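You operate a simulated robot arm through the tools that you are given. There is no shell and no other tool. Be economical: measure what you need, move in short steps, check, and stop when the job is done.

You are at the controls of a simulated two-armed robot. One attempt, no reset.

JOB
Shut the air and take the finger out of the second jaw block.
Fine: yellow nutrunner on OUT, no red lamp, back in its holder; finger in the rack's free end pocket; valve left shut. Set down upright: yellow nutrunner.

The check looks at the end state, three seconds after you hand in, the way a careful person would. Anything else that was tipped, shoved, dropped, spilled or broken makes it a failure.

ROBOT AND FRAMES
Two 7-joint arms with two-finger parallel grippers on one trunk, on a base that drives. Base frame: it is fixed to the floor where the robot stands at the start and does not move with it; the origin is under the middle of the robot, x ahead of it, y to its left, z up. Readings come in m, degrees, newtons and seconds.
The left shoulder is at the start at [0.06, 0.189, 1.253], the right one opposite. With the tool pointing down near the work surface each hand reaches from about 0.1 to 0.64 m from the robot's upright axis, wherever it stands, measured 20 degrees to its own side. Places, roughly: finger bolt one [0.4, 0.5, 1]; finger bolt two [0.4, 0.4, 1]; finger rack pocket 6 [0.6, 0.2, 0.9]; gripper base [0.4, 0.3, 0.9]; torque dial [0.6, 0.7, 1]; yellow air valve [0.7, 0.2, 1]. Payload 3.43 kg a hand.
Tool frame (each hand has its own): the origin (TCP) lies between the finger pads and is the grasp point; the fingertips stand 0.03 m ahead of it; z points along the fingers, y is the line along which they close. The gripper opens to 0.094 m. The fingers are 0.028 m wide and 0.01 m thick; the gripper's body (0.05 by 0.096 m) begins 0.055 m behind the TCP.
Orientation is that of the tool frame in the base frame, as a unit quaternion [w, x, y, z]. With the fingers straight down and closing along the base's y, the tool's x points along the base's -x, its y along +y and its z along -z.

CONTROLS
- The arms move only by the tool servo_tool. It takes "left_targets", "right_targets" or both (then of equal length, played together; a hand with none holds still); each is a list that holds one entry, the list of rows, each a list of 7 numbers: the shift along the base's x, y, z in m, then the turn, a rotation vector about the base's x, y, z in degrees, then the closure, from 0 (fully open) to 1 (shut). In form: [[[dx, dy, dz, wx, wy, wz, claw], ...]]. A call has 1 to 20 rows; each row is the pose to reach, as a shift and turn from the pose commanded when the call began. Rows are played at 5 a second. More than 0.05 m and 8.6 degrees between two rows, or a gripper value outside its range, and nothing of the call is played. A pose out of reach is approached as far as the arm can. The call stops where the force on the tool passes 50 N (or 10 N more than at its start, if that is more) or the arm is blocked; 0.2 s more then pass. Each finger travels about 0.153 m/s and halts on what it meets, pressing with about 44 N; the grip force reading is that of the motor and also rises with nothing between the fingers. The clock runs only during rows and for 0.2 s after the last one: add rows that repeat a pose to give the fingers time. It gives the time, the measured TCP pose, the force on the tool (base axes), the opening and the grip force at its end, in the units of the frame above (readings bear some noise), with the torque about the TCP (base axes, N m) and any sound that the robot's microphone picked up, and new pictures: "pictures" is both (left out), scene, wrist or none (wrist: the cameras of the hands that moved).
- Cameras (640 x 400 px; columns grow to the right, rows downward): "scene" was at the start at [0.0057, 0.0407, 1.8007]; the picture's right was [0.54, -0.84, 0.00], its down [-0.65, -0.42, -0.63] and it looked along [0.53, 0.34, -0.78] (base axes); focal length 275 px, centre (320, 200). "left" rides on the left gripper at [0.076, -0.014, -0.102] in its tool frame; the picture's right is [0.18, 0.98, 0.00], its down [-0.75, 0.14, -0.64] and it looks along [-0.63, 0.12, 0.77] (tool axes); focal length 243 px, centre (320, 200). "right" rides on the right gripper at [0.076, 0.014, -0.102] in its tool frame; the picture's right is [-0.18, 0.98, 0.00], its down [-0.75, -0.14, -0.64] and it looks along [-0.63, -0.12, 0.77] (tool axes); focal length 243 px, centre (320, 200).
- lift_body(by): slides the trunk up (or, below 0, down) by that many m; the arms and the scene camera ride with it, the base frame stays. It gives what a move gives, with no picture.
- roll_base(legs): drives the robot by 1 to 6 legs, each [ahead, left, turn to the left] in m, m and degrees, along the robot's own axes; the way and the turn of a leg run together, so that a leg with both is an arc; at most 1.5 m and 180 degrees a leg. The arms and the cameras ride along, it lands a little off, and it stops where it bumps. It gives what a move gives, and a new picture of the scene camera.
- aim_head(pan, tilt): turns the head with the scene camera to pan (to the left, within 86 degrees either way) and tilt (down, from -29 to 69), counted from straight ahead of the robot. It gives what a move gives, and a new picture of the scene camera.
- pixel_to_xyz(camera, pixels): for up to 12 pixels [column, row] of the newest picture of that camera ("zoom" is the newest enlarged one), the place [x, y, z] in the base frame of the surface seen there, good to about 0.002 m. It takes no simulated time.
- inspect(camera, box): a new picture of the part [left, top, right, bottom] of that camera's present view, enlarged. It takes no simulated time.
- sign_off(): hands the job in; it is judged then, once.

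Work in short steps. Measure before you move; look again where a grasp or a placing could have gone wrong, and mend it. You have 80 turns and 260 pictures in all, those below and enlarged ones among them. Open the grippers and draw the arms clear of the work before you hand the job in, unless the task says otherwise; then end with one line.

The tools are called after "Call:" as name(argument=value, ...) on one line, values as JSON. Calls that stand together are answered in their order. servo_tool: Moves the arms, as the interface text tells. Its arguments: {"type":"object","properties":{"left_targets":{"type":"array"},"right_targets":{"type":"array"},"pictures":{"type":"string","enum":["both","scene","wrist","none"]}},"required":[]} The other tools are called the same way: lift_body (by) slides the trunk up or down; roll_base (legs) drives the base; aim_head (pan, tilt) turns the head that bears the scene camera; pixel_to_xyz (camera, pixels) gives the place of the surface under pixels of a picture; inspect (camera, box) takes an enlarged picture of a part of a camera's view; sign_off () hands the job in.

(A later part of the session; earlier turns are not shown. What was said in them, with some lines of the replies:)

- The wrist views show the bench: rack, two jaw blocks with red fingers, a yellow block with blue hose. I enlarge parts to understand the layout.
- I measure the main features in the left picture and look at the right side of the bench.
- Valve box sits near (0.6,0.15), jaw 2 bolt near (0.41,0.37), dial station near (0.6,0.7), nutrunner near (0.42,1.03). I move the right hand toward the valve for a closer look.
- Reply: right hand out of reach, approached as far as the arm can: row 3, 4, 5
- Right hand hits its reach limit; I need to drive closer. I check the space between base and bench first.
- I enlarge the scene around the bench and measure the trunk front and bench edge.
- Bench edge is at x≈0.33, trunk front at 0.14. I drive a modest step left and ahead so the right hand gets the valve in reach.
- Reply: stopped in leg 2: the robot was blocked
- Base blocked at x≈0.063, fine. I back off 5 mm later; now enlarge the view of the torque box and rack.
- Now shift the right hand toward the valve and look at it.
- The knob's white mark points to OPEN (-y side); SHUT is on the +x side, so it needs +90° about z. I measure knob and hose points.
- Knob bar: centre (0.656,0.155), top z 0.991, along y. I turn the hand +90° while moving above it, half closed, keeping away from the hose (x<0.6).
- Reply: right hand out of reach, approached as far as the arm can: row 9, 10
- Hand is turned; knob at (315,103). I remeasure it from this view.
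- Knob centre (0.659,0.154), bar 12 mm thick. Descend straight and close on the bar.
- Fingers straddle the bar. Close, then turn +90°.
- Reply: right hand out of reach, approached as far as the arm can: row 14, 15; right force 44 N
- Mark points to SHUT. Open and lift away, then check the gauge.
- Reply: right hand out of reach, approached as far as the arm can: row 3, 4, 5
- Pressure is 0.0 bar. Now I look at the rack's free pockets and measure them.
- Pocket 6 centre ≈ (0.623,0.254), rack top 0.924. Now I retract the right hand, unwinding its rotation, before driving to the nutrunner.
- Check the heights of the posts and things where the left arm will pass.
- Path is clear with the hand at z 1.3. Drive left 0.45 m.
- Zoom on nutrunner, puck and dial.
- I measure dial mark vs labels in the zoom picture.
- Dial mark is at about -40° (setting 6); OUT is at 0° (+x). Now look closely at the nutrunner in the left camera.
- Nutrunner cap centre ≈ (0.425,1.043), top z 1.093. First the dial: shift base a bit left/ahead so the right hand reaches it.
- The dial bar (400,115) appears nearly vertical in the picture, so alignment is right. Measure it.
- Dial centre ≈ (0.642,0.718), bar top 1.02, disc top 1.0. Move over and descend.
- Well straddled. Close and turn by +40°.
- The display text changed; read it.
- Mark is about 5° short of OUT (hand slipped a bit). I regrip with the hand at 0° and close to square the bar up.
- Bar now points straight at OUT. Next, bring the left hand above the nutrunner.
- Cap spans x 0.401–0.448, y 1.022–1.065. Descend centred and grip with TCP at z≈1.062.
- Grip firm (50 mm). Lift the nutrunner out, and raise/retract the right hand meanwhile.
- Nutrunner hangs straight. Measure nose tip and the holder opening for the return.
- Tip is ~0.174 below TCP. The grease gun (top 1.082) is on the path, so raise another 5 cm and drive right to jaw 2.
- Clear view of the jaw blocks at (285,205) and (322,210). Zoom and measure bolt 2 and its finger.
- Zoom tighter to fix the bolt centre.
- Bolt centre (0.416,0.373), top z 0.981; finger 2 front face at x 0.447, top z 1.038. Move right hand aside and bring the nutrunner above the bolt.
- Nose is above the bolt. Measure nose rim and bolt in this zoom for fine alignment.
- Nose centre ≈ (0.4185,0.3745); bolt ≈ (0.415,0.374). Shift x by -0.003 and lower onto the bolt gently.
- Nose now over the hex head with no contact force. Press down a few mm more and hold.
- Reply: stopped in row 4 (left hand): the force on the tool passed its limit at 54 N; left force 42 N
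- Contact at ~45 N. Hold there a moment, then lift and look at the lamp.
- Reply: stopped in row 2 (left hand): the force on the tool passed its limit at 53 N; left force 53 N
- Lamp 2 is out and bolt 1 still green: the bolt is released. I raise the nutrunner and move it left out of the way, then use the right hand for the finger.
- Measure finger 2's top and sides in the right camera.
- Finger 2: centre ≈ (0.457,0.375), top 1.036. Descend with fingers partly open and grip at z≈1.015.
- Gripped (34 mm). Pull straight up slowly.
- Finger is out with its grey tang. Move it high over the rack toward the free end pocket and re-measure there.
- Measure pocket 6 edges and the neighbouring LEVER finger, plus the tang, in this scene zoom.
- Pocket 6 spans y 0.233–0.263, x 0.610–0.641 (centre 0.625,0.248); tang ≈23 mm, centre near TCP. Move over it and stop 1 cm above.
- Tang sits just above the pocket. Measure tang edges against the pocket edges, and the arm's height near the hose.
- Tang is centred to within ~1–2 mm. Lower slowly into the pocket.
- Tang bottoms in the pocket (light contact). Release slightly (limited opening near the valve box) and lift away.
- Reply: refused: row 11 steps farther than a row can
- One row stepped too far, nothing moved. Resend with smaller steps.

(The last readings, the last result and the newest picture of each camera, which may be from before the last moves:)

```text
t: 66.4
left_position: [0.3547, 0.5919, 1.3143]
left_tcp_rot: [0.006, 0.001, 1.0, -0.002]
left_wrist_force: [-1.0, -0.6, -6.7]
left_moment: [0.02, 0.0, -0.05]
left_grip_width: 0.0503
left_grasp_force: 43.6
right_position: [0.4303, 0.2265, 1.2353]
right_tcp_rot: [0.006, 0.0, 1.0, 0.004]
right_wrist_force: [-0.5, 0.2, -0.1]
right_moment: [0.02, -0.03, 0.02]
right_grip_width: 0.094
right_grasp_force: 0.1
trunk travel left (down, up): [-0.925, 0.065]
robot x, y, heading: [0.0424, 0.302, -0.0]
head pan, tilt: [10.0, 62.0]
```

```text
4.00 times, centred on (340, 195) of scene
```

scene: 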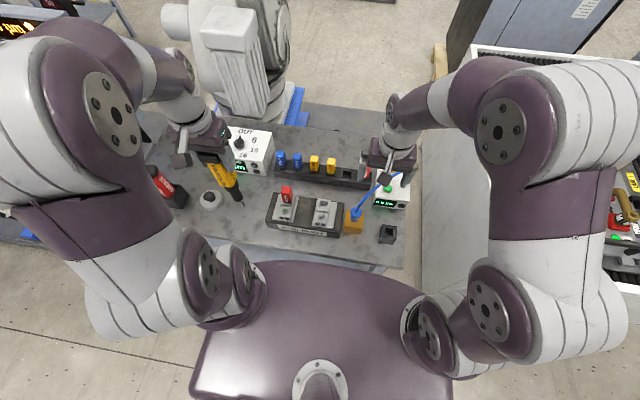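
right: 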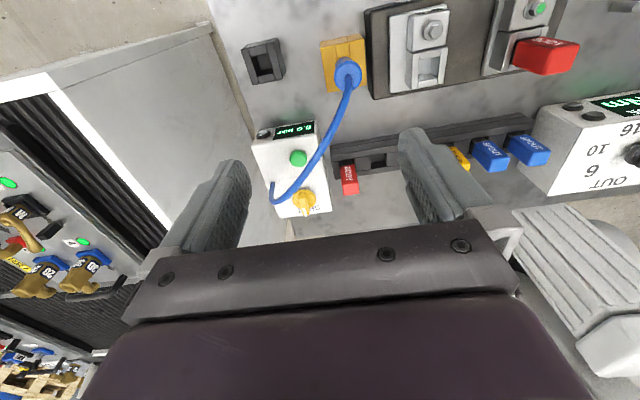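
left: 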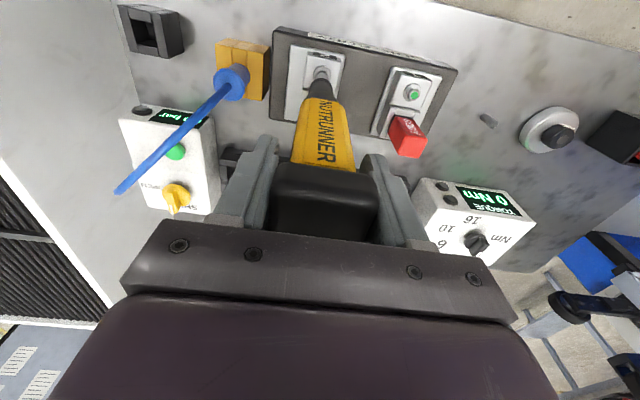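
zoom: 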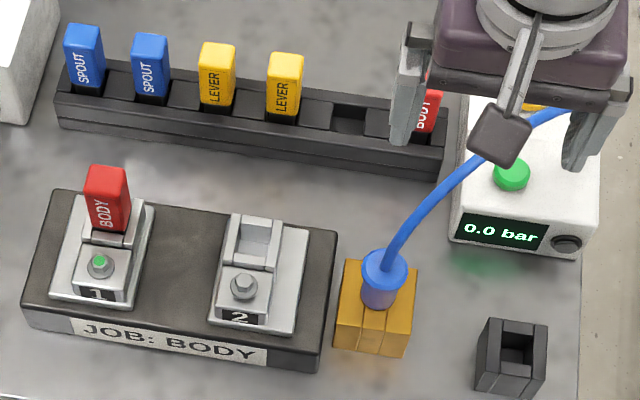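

Finger stands upright in the end pocket. Now drive back left to return the nutrunner.

Call:
roll_base(legs=[[0, 0.49, 0]])

Call:
aim_head(pan=25, tilt=58)

Call:
inspect(camera="scene", box=[220, 120, 400, 260])

```text
t: 69.3
left_position: [0.3543, 1.0816, 1.3151]
left_tcp_rot: [0.006, -0.001, 1.0, -0.002]
left_wrist_force: [-0.1, -1.4, -7.2]
left_moment: [0.02, 0.05, 0.0]
left_grip_width: 0.0504
left_grasp_force: 43.8
right_position: [0.432, 0.7156, 1.2346]
right_tcp_rot: [0.005, -0.003, 1.0, 0.004]
right_wrist_force: [-0.2, -0.1, -0.9]
right_moment: [0.04, 0.03, -0.01]
right_grip_width: 0.094
right_grasp_force: 0.2
trunk travel left (down, up): [-0.925, 0.065]
robot x, y, heading: [0.0447, 0.7897, 0.1]
head pan, tilt: [10.0, 62.0]
```

scene: 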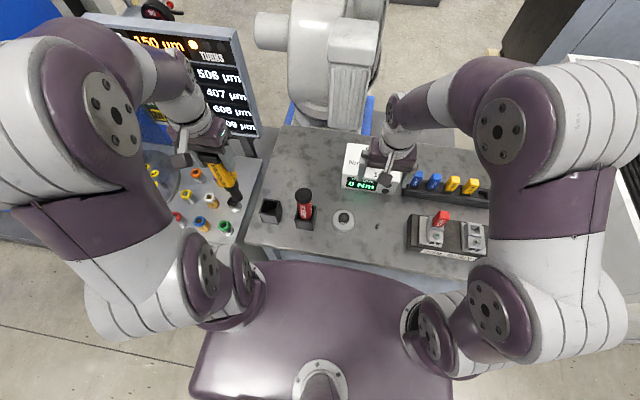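

```text
t: 70.1
left_position: [0.3541, 1.0837, 1.3134]
left_tcp_rot: [0.005, -0.002, 1.0, -0.002]
left_wrist_force: [0.7, 0.2, -5.5]
left_moment: [-0.02, 0.03, 0.01]
left_grip_width: 0.0503
left_grasp_force: 43.9
right_position: [0.4321, 0.7182, 1.2349]
right_tcp_rot: [0.005, -0.002, 1.0, 0.004]
right_wrist_force: [-0.6, -0.5, -0.6]
right_moment: [-0.03, 0.04, 0.0]
right_grip_width: 0.0942
right_grasp_force: 0.1
trunk travel left (down, up): [-0.925, 0.065]
robot x, y, heading: [0.0447, 0.7934, 0.0]
head pan, tilt: [25.0, 58.0]
```

scene: 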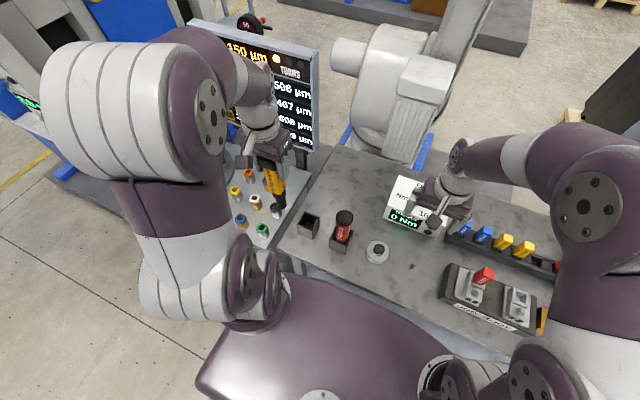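

```text
2.86 times, centred on (310, 190) of scene
```

zoom: 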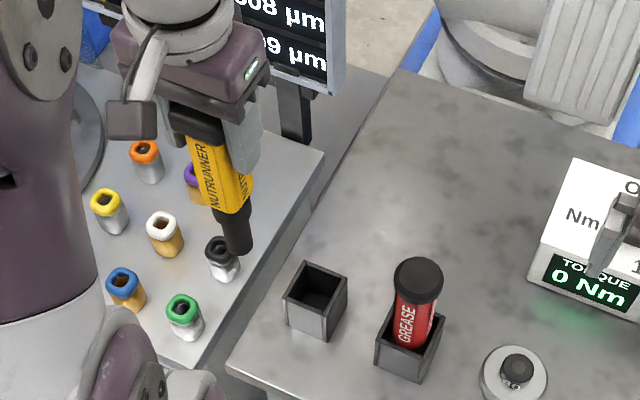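

Move the nutrunner above its holder, with the tip still over the rim, and check alignment.

Call:
servo_tool(left_targets=[[[0.03, -0.015, 0, 0, 0, 0, 1], [0.06, -0.03, 0, 0, 0, 0, 1], [0.069, -0.04, -0.02, 0, 0, 0, 1], [0.069, -0.04, -0.06, 0, 0, 0, 1], [0.069, -0.04, -0.1, 0, 0, 0, 1], [0.069, -0.04, -0.14, 0, 0, 0, 1], [0.069, -0.04, -0.155, 0, 0, 0, 1], [0.069, -0.04, -0.155, 0, 0, 0, 1]]])

Call:
inspect(camera="left", box=[240, 40, 400, 160])

Call:
inspect(camera="scene", box=[275, 160, 355, 250])

```text
t: 71.9
left_position: [0.4244, 1.0444, 1.1591]
left_tcp_rot: [0.005, -0.002, 1.0, -0.002]
left_wrist_force: [0.3, -0.6, -6.3]
left_moment: [-0.05, 0.06, 0.01]
left_grip_width: 0.0505
left_grasp_force: 44.4
right_position: [0.4335, 0.7166, 1.2341]
right_tcp_rot: [0.005, -0.002, 1.0, 0.005]
right_wrist_force: [0.5, 0.5, -0.6]
right_moment: [-0.02, 0.0, 0.01]
right_grip_width: 0.0941
right_grasp_force: 0.2
trunk travel left (down, up): [-0.925, 0.065]
robot x, y, heading: [0.045, 0.7915, 0.2]
head pan, tilt: [25.0, 58.0]
```

scene: 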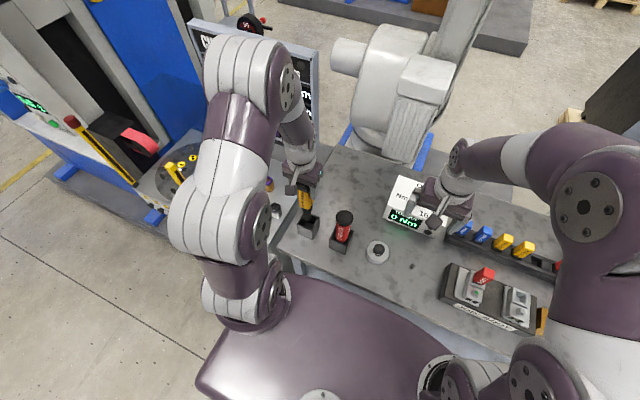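
left: 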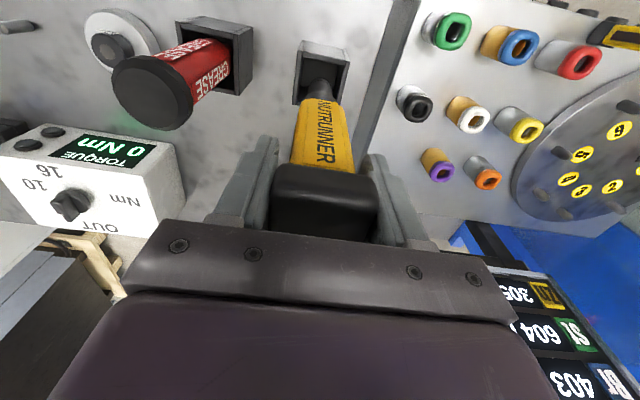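

```text
3.33 times, centred on (320, 100) of left
```

zoom: 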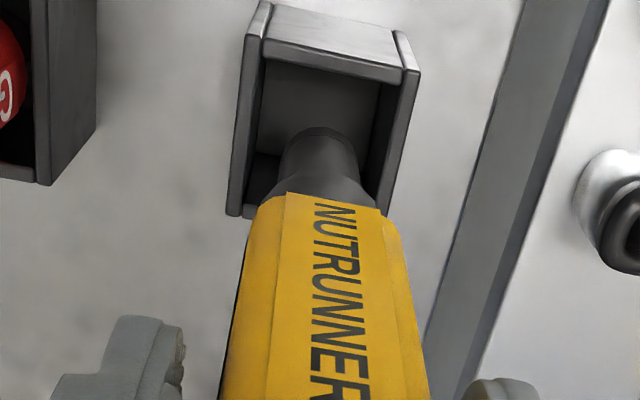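

```text
4.44 times, centred on (315, 205) of scene
```

zoom: 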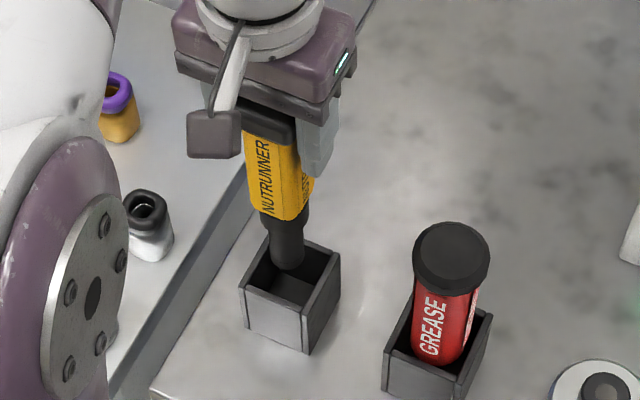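

Tip is inside the holder outline. Lower in, slowing near the floor.

Call:
servo_tool(left_targets=[[[0, -0.001, -0.02, 0, 0, 0, 1], [0, -0.001, -0.04, 0, 0, 0, 1], [0, -0.001, -0.06, 0, 0, 0, 1], [0, -0.001, -0.075, 0, 0, 0, 1], [0, -0.001, -0.085, 0, 0, 0, 1], [0, -0.001, -0.09, 0, 0, 0, 1], [0, -0.001, -0.093, 0, 0, 0, 1], [0, -0.001, -0.093, 0, 0, 0, 1]]])

Call:
inspect(camera="scene", box=[275, 160, 355, 250])

```text
t: 73.7
left_position: [0.4233, 1.0433, 1.0653]
left_tcp_rot: [0.005, -0.001, 1.0, -0.002]
left_wrist_force: [0.3, -0.2, -6.3]
left_moment: [0.02, 0.05, 0.01]
left_grip_width: 0.0501
left_grasp_force: 44.0
right_position: [0.4328, 0.7181, 1.2342]
right_tcp_rot: [0.005, -0.003, 1.0, 0.005]
right_wrist_force: [-0.4, 0.3, 0.1]
right_moment: [0.03, -0.01, 0.0]
right_grip_width: 0.094
right_grasp_force: 0.1
trunk travel left (down, up): [-0.925, 0.065]
robot x, y, heading: [0.0433, 0.7898, 0.3]
head pan, tilt: [25.0, 58.0]
```

scene: 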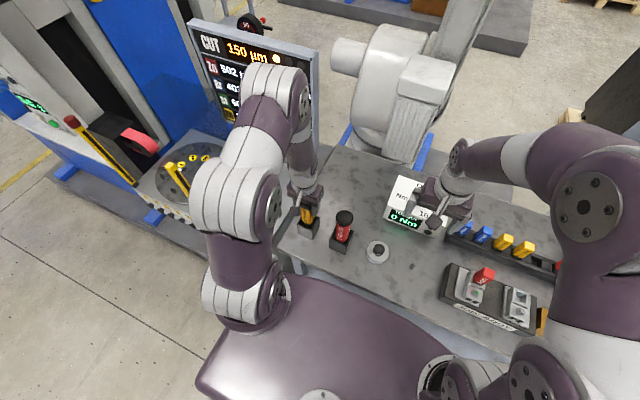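
left: 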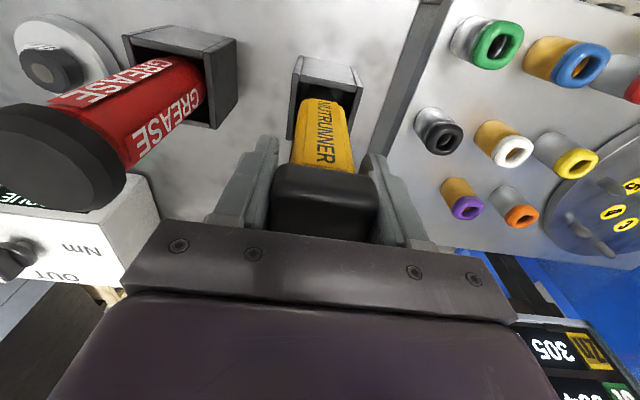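

```text
4.44 times, centred on (315, 205) of scene
```

zoom: 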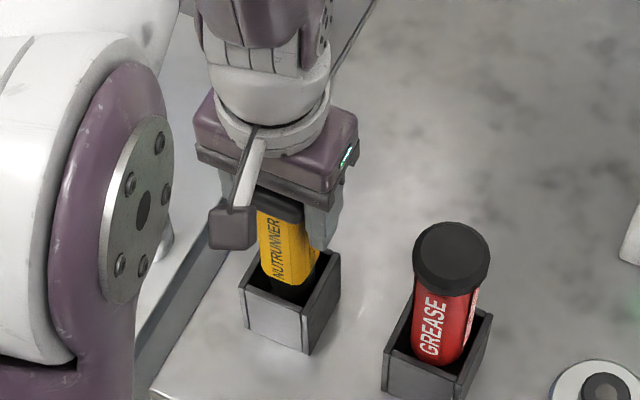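

Still carrying full weight; lower another 3 mm.

Call:
servo_tool(left_targets=[[[0, 0, -0.001, 0, 0, 0, 1], [0, 0, -0.002, 0, 0, 0, 1], [0, 0, -0.003, 0, 0, 0, 1], [0, 0, -0.003, 0, 0, 0, 1]]], pictures="none")

```text
t: 74.7
left_position: [0.4238, 1.0413, 1.0632]
left_tcp_rot: [0.007, -0.001, 1.0, -0.002]
left_wrist_force: [-1.4, 3.0, 3.2]
left_moment: [0.54, 0.04, 0.03]
left_grip_width: 0.05
left_grasp_force: 44.1
right_position: [0.4329, 0.7163, 1.2357]
right_tcp_rot: [0.005, -0.003, 1.0, 0.004]
right_wrist_force: [0.3, -0.3, -0.9]
right_moment: [0.01, 0.0, 0.0]
right_grip_width: 0.0942
right_grasp_force: 0.1
trunk travel left (down, up): [-0.925, 0.065]
robot x, y, heading: [0.0442, 0.7902, -0.4]
head pan, tilt: [25.0, 58.0]
```

It has touched down (force turned upward). Open and rise, then check it stands upright.

Call:
servo_tool(left_targets=[[[0, 0, 0, 0, 0, 0, 0.6], [0, 0, 0, 0, 0, 0, 0.3], [0, 0, 0, 0, 0, 0, 0], [0, 0, 0, 0, 0, 0, 0], [0, 0, 0.03, 0, 0, 0, 0], [0, 0, 0.07, 0, 0, 0, 0], [0, 0, 0.11, 0, 0, 0, 0], [-0.02, 0, 0.15, 0, 0, 0, 0], [-0.05, 0.01, 0.18, 0, 0, 0, 0], [-0.07, 0.02, 0.21, 0, 0, 0, 0], [-0.07, 0.05, 0.24, 0, 0, 0, 0]]])

Call:
inspect(camera="scene", box=[250, 150, 400, 260])

Call:
inspect(camera="left", box=[180, 30, 380, 160])

```text
t: 77.1
left_position: [0.3511, 1.092, 1.3037]
left_tcp_rot: [0.005, -0.001, 1.0, -0.003]
left_wrist_force: [0.1, 0.0, -0.4]
left_moment: [-0.03, 0.01, 0.0]
left_grip_width: 0.094
left_grasp_force: 0.0
right_position: [0.4327, 0.7165, 1.2337]
right_tcp_rot: [0.005, -0.003, 1.0, 0.004]
right_wrist_force: [0.5, -0.5, -0.8]
right_moment: [0.01, -0.06, -0.01]
right_grip_width: 0.0942
right_grasp_force: 0.0
trunk travel left (down, up): [-0.925, 0.065]
robot x, y, heading: [0.048, 0.7925, 0.3]
head pan, tilt: [25.0, 58.0]
```

scene: 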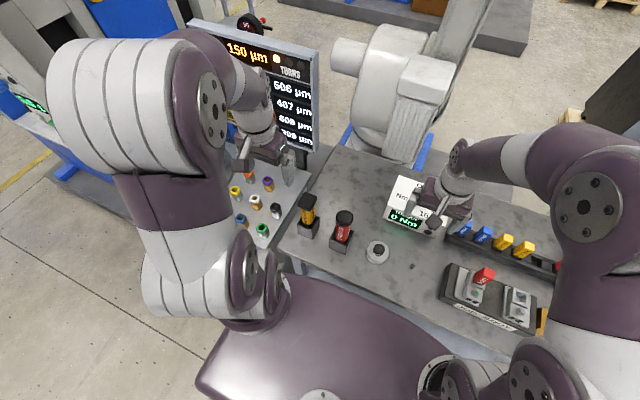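
left: 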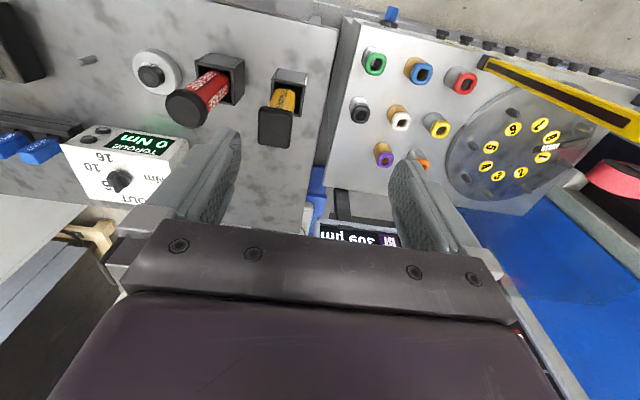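

```text
3.64 times, centred on (325, 205) of scene
```

zoom: 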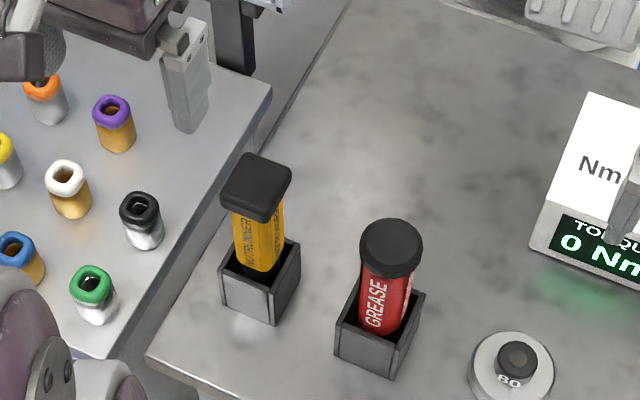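

```text
3.08 times, centred on (280, 95) of left
```

zoom: 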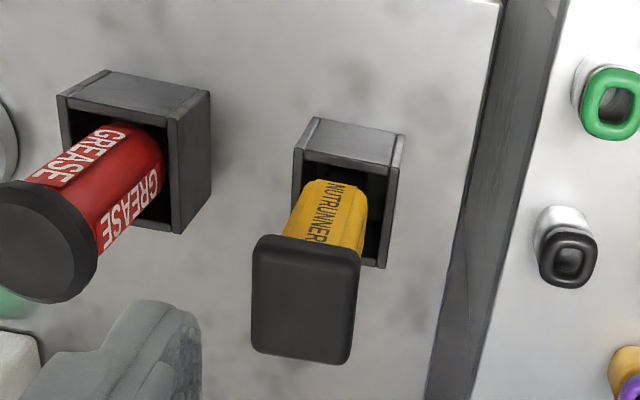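

Nutrunner is back in its holder. Verify uprightness by measuring the cap corners and nutrunner face, and verify the dial.

Call:
pixel_to_xyz(camera="zoom", pixels=[[260, 250], [350, 260], [258, 340], [345, 350], [305, 300], [335, 200], [325, 235], [310, 210]])

Call:
inspect(camera="left", box=[60, 110, 220, 230])

Call:
servo_tool(right_targets=[[[-0.04, 0, 0.01, 0, 0, 0, 0], [-0.08, 0, 0.02, 0, 0, 0, 0], [-0.12, 0, 0.03, 0, 0, 0, 0]]])

Call:
inspect(camera="scene", box=[380, 160, 580, 330])

```text
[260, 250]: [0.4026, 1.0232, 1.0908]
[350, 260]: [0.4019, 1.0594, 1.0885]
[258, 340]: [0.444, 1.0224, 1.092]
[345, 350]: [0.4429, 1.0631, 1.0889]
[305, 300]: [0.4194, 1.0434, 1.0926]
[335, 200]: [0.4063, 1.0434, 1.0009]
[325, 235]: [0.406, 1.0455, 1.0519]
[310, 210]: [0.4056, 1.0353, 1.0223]
```

```text
3.33 times, centred on (140, 170) of left
```

zoom: 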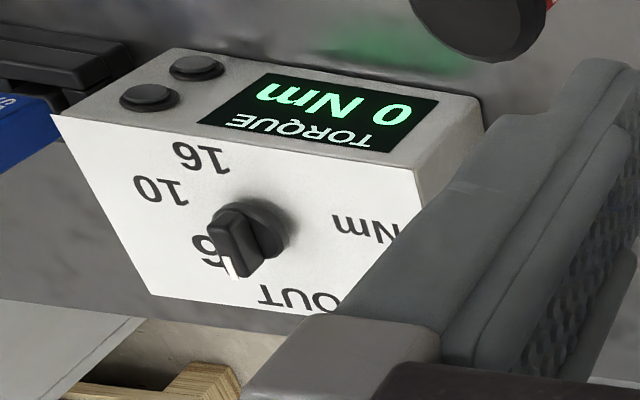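

```text
t: 77.9
left_position: [0.3508, 1.0906, 1.304]
left_tcp_rot: [0.006, -0.002, 1.0, -0.002]
left_wrist_force: [0.1, 0.2, 0.0]
left_moment: [0.01, -0.04, -0.01]
left_grip_width: 0.0941
left_grasp_force: 0.0
right_position: [0.312, 0.7172, 1.2635]
right_tcp_rot: [0.005, -0.003, 1.0, 0.004]
right_wrist_force: [-0.1, -0.4, 0.4]
right_moment: [0.01, -0.02, 0.0]
right_grip_width: 0.0938
right_grasp_force: 0.1
trunk travel left (down, up): [-0.925, 0.065]
robot x, y, heading: [0.0439, 0.7888, 0.3]
head pan, tilt: [25.0, 58.0]
```

scene: 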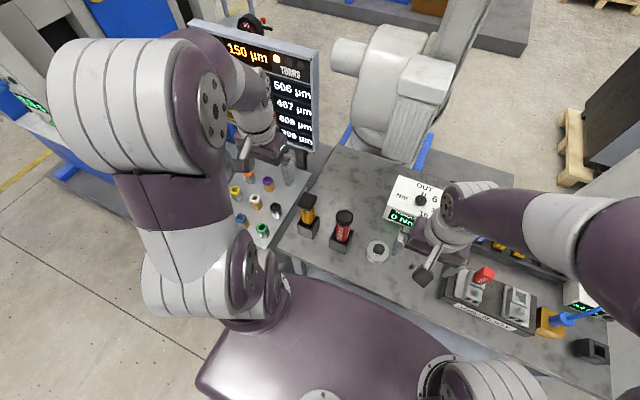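
right: 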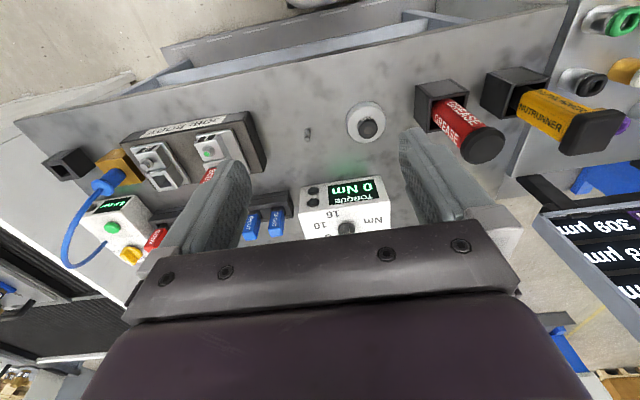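

```text
2.35 times, centred on (480, 245) of scene
```

zoom: 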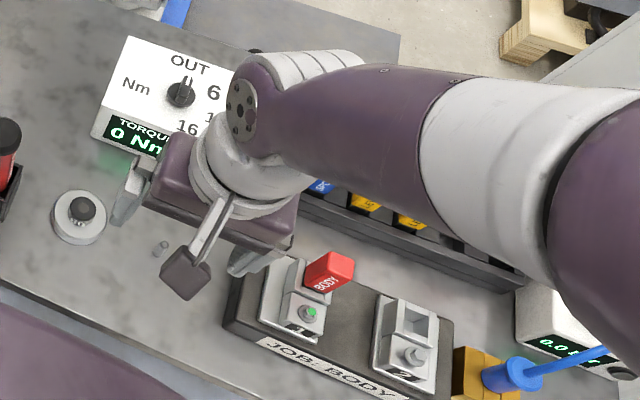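

Dial and lamps fine. One more check on the nutrunner's sideways tilt, from the right camera.

Call:
inspect(camera="right", box=[400, 40, 640, 190])

Call:
pixel_to_xyz(camera="zoom", pixels=[[340, 170], [420, 210], [470, 230], [310, 150], [400, 215], [540, 200], [590, 250], [450, 280]])

Call:
inspect(camera="scene", box=[285, 180, 345, 250])

Call:
pixel_to_xyz(camera="zoom", pixels=[[210, 135], [210, 175], [185, 135], [190, 180], [240, 130], [235, 180], [170, 100], [270, 110], [230, 80]])

```text
2.67 times, centred on (520, 115) of right
```

zoom: 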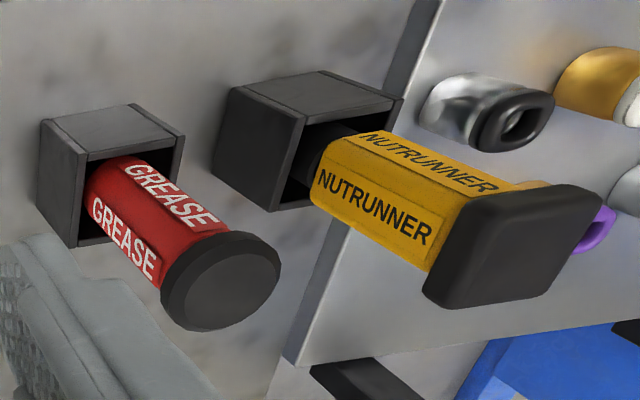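

```text
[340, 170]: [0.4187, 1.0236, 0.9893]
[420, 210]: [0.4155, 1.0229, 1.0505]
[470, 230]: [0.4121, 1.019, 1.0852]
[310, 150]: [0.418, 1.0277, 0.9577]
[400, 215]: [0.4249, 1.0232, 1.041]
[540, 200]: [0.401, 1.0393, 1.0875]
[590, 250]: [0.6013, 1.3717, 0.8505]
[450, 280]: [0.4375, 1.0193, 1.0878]
```

```text
5.71 times, centred on (315, 215) of scene
```

zoom: 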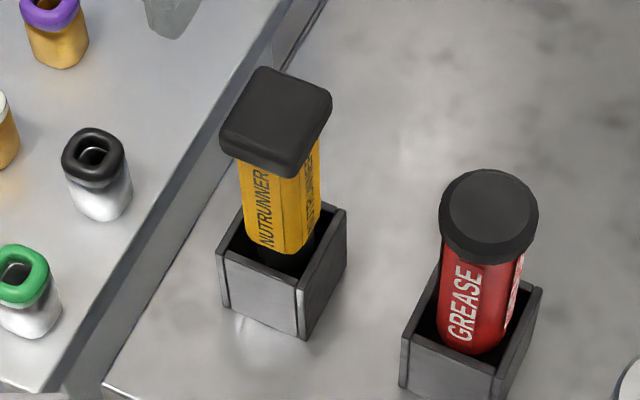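

```text
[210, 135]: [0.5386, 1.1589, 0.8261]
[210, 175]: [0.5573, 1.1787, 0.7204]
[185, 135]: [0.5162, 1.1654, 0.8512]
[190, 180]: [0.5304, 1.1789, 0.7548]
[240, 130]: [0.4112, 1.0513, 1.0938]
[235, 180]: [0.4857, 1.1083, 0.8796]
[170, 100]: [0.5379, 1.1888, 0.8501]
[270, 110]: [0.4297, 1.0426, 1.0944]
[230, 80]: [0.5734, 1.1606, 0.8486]
```

The nutrunner's side face is vertical (y 1.0236 at z 0.99, 1.0229 at z 1.05), pressure is 0.0 bar, dial on OUT and finger racked. I back off a little to clear the work.

Call:
roll_base(legs=[[-0.15, 0, 0]])

Call:
aim_head(pan=-5, tilt=50)

Call:
inspect(camera="scene", box=[220, 100, 540, 300])

```text
t: 79.2
left_position: [0.2058, 1.0913, 1.3041]
left_tcp_rot: [0.004, 0.0, 1.0, -0.002]
left_wrist_force: [0.2, 0.1, -0.5]
left_moment: [0.04, -0.03, 0.03]
left_grip_width: 0.0937
left_grasp_force: 0.2
right_position: [0.1663, 0.7159, 1.2633]
right_tcp_rot: [0.005, -0.002, 1.0, 0.004]
right_wrist_force: [-0.3, -0.8, 0.6]
right_moment: [-0.02, 0.04, -0.01]
right_grip_width: 0.0941
right_grasp_force: 0.0
trunk travel left (down, up): [-0.925, 0.065]
robot x, y, heading: [-0.1054, 0.7916, 0.2]
head pan, tilt: [25.0, 58.0]
```

scene: 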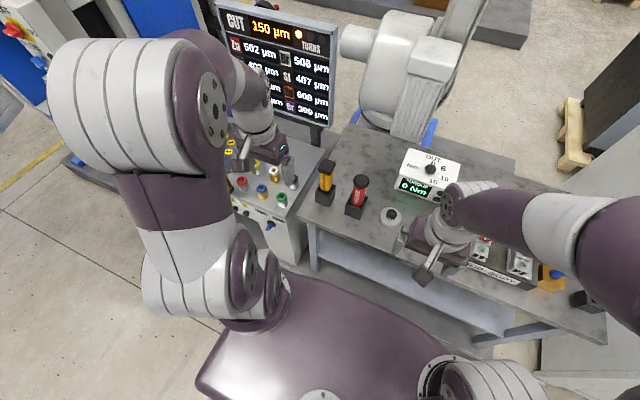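

```text
t: 80.2
left_position: [0.2026, 1.0908, 1.3048]
left_tcp_rot: [0.006, -0.001, 1.0, -0.001]
left_wrist_force: [-0.5, -0.2, 0.2]
left_moment: [0.0, 0.03, 0.02]
left_grip_width: 0.0938
left_grasp_force: 0.1
right_position: [0.1629, 0.7152, 1.2634]
right_tcp_rot: [0.005, 0.0, 1.0, 0.004]
right_wrist_force: [0.3, 0.6, -0.9]
right_moment: [0.04, -0.05, -0.01]
right_grip_width: 0.094
right_grasp_force: 0.1
trunk travel left (down, up): [-0.925, 0.065]
robot x, y, heading: [-0.1014, 0.7908, 0.2]
head pan, tilt: [-5.0, 50.0]
```

scene: 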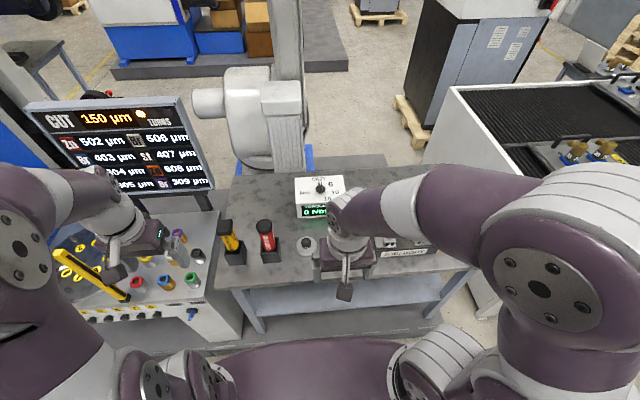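

```text
2.00 times, centred on (380, 200) of scene
```

zoom: 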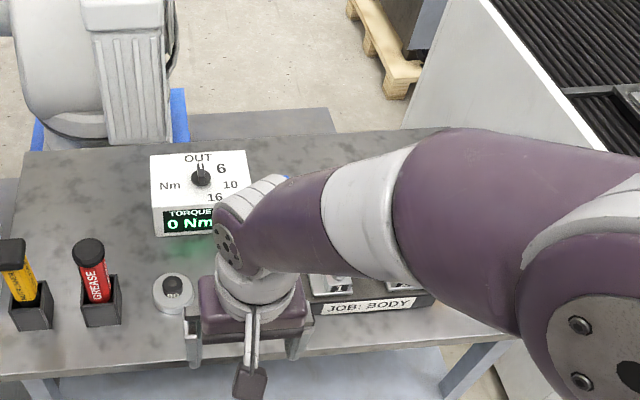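

Everything is in place and the arms are clear; hand in.

Call:
sign_off()

```text
The job is handed in.
```

The air is shut (the gauge reads 0.0 bar). The finger from jaw block 2 is upright in the rack's end pocket. The nutrunner is set to OUT and stands upright in its holder, with no red lamp showing.
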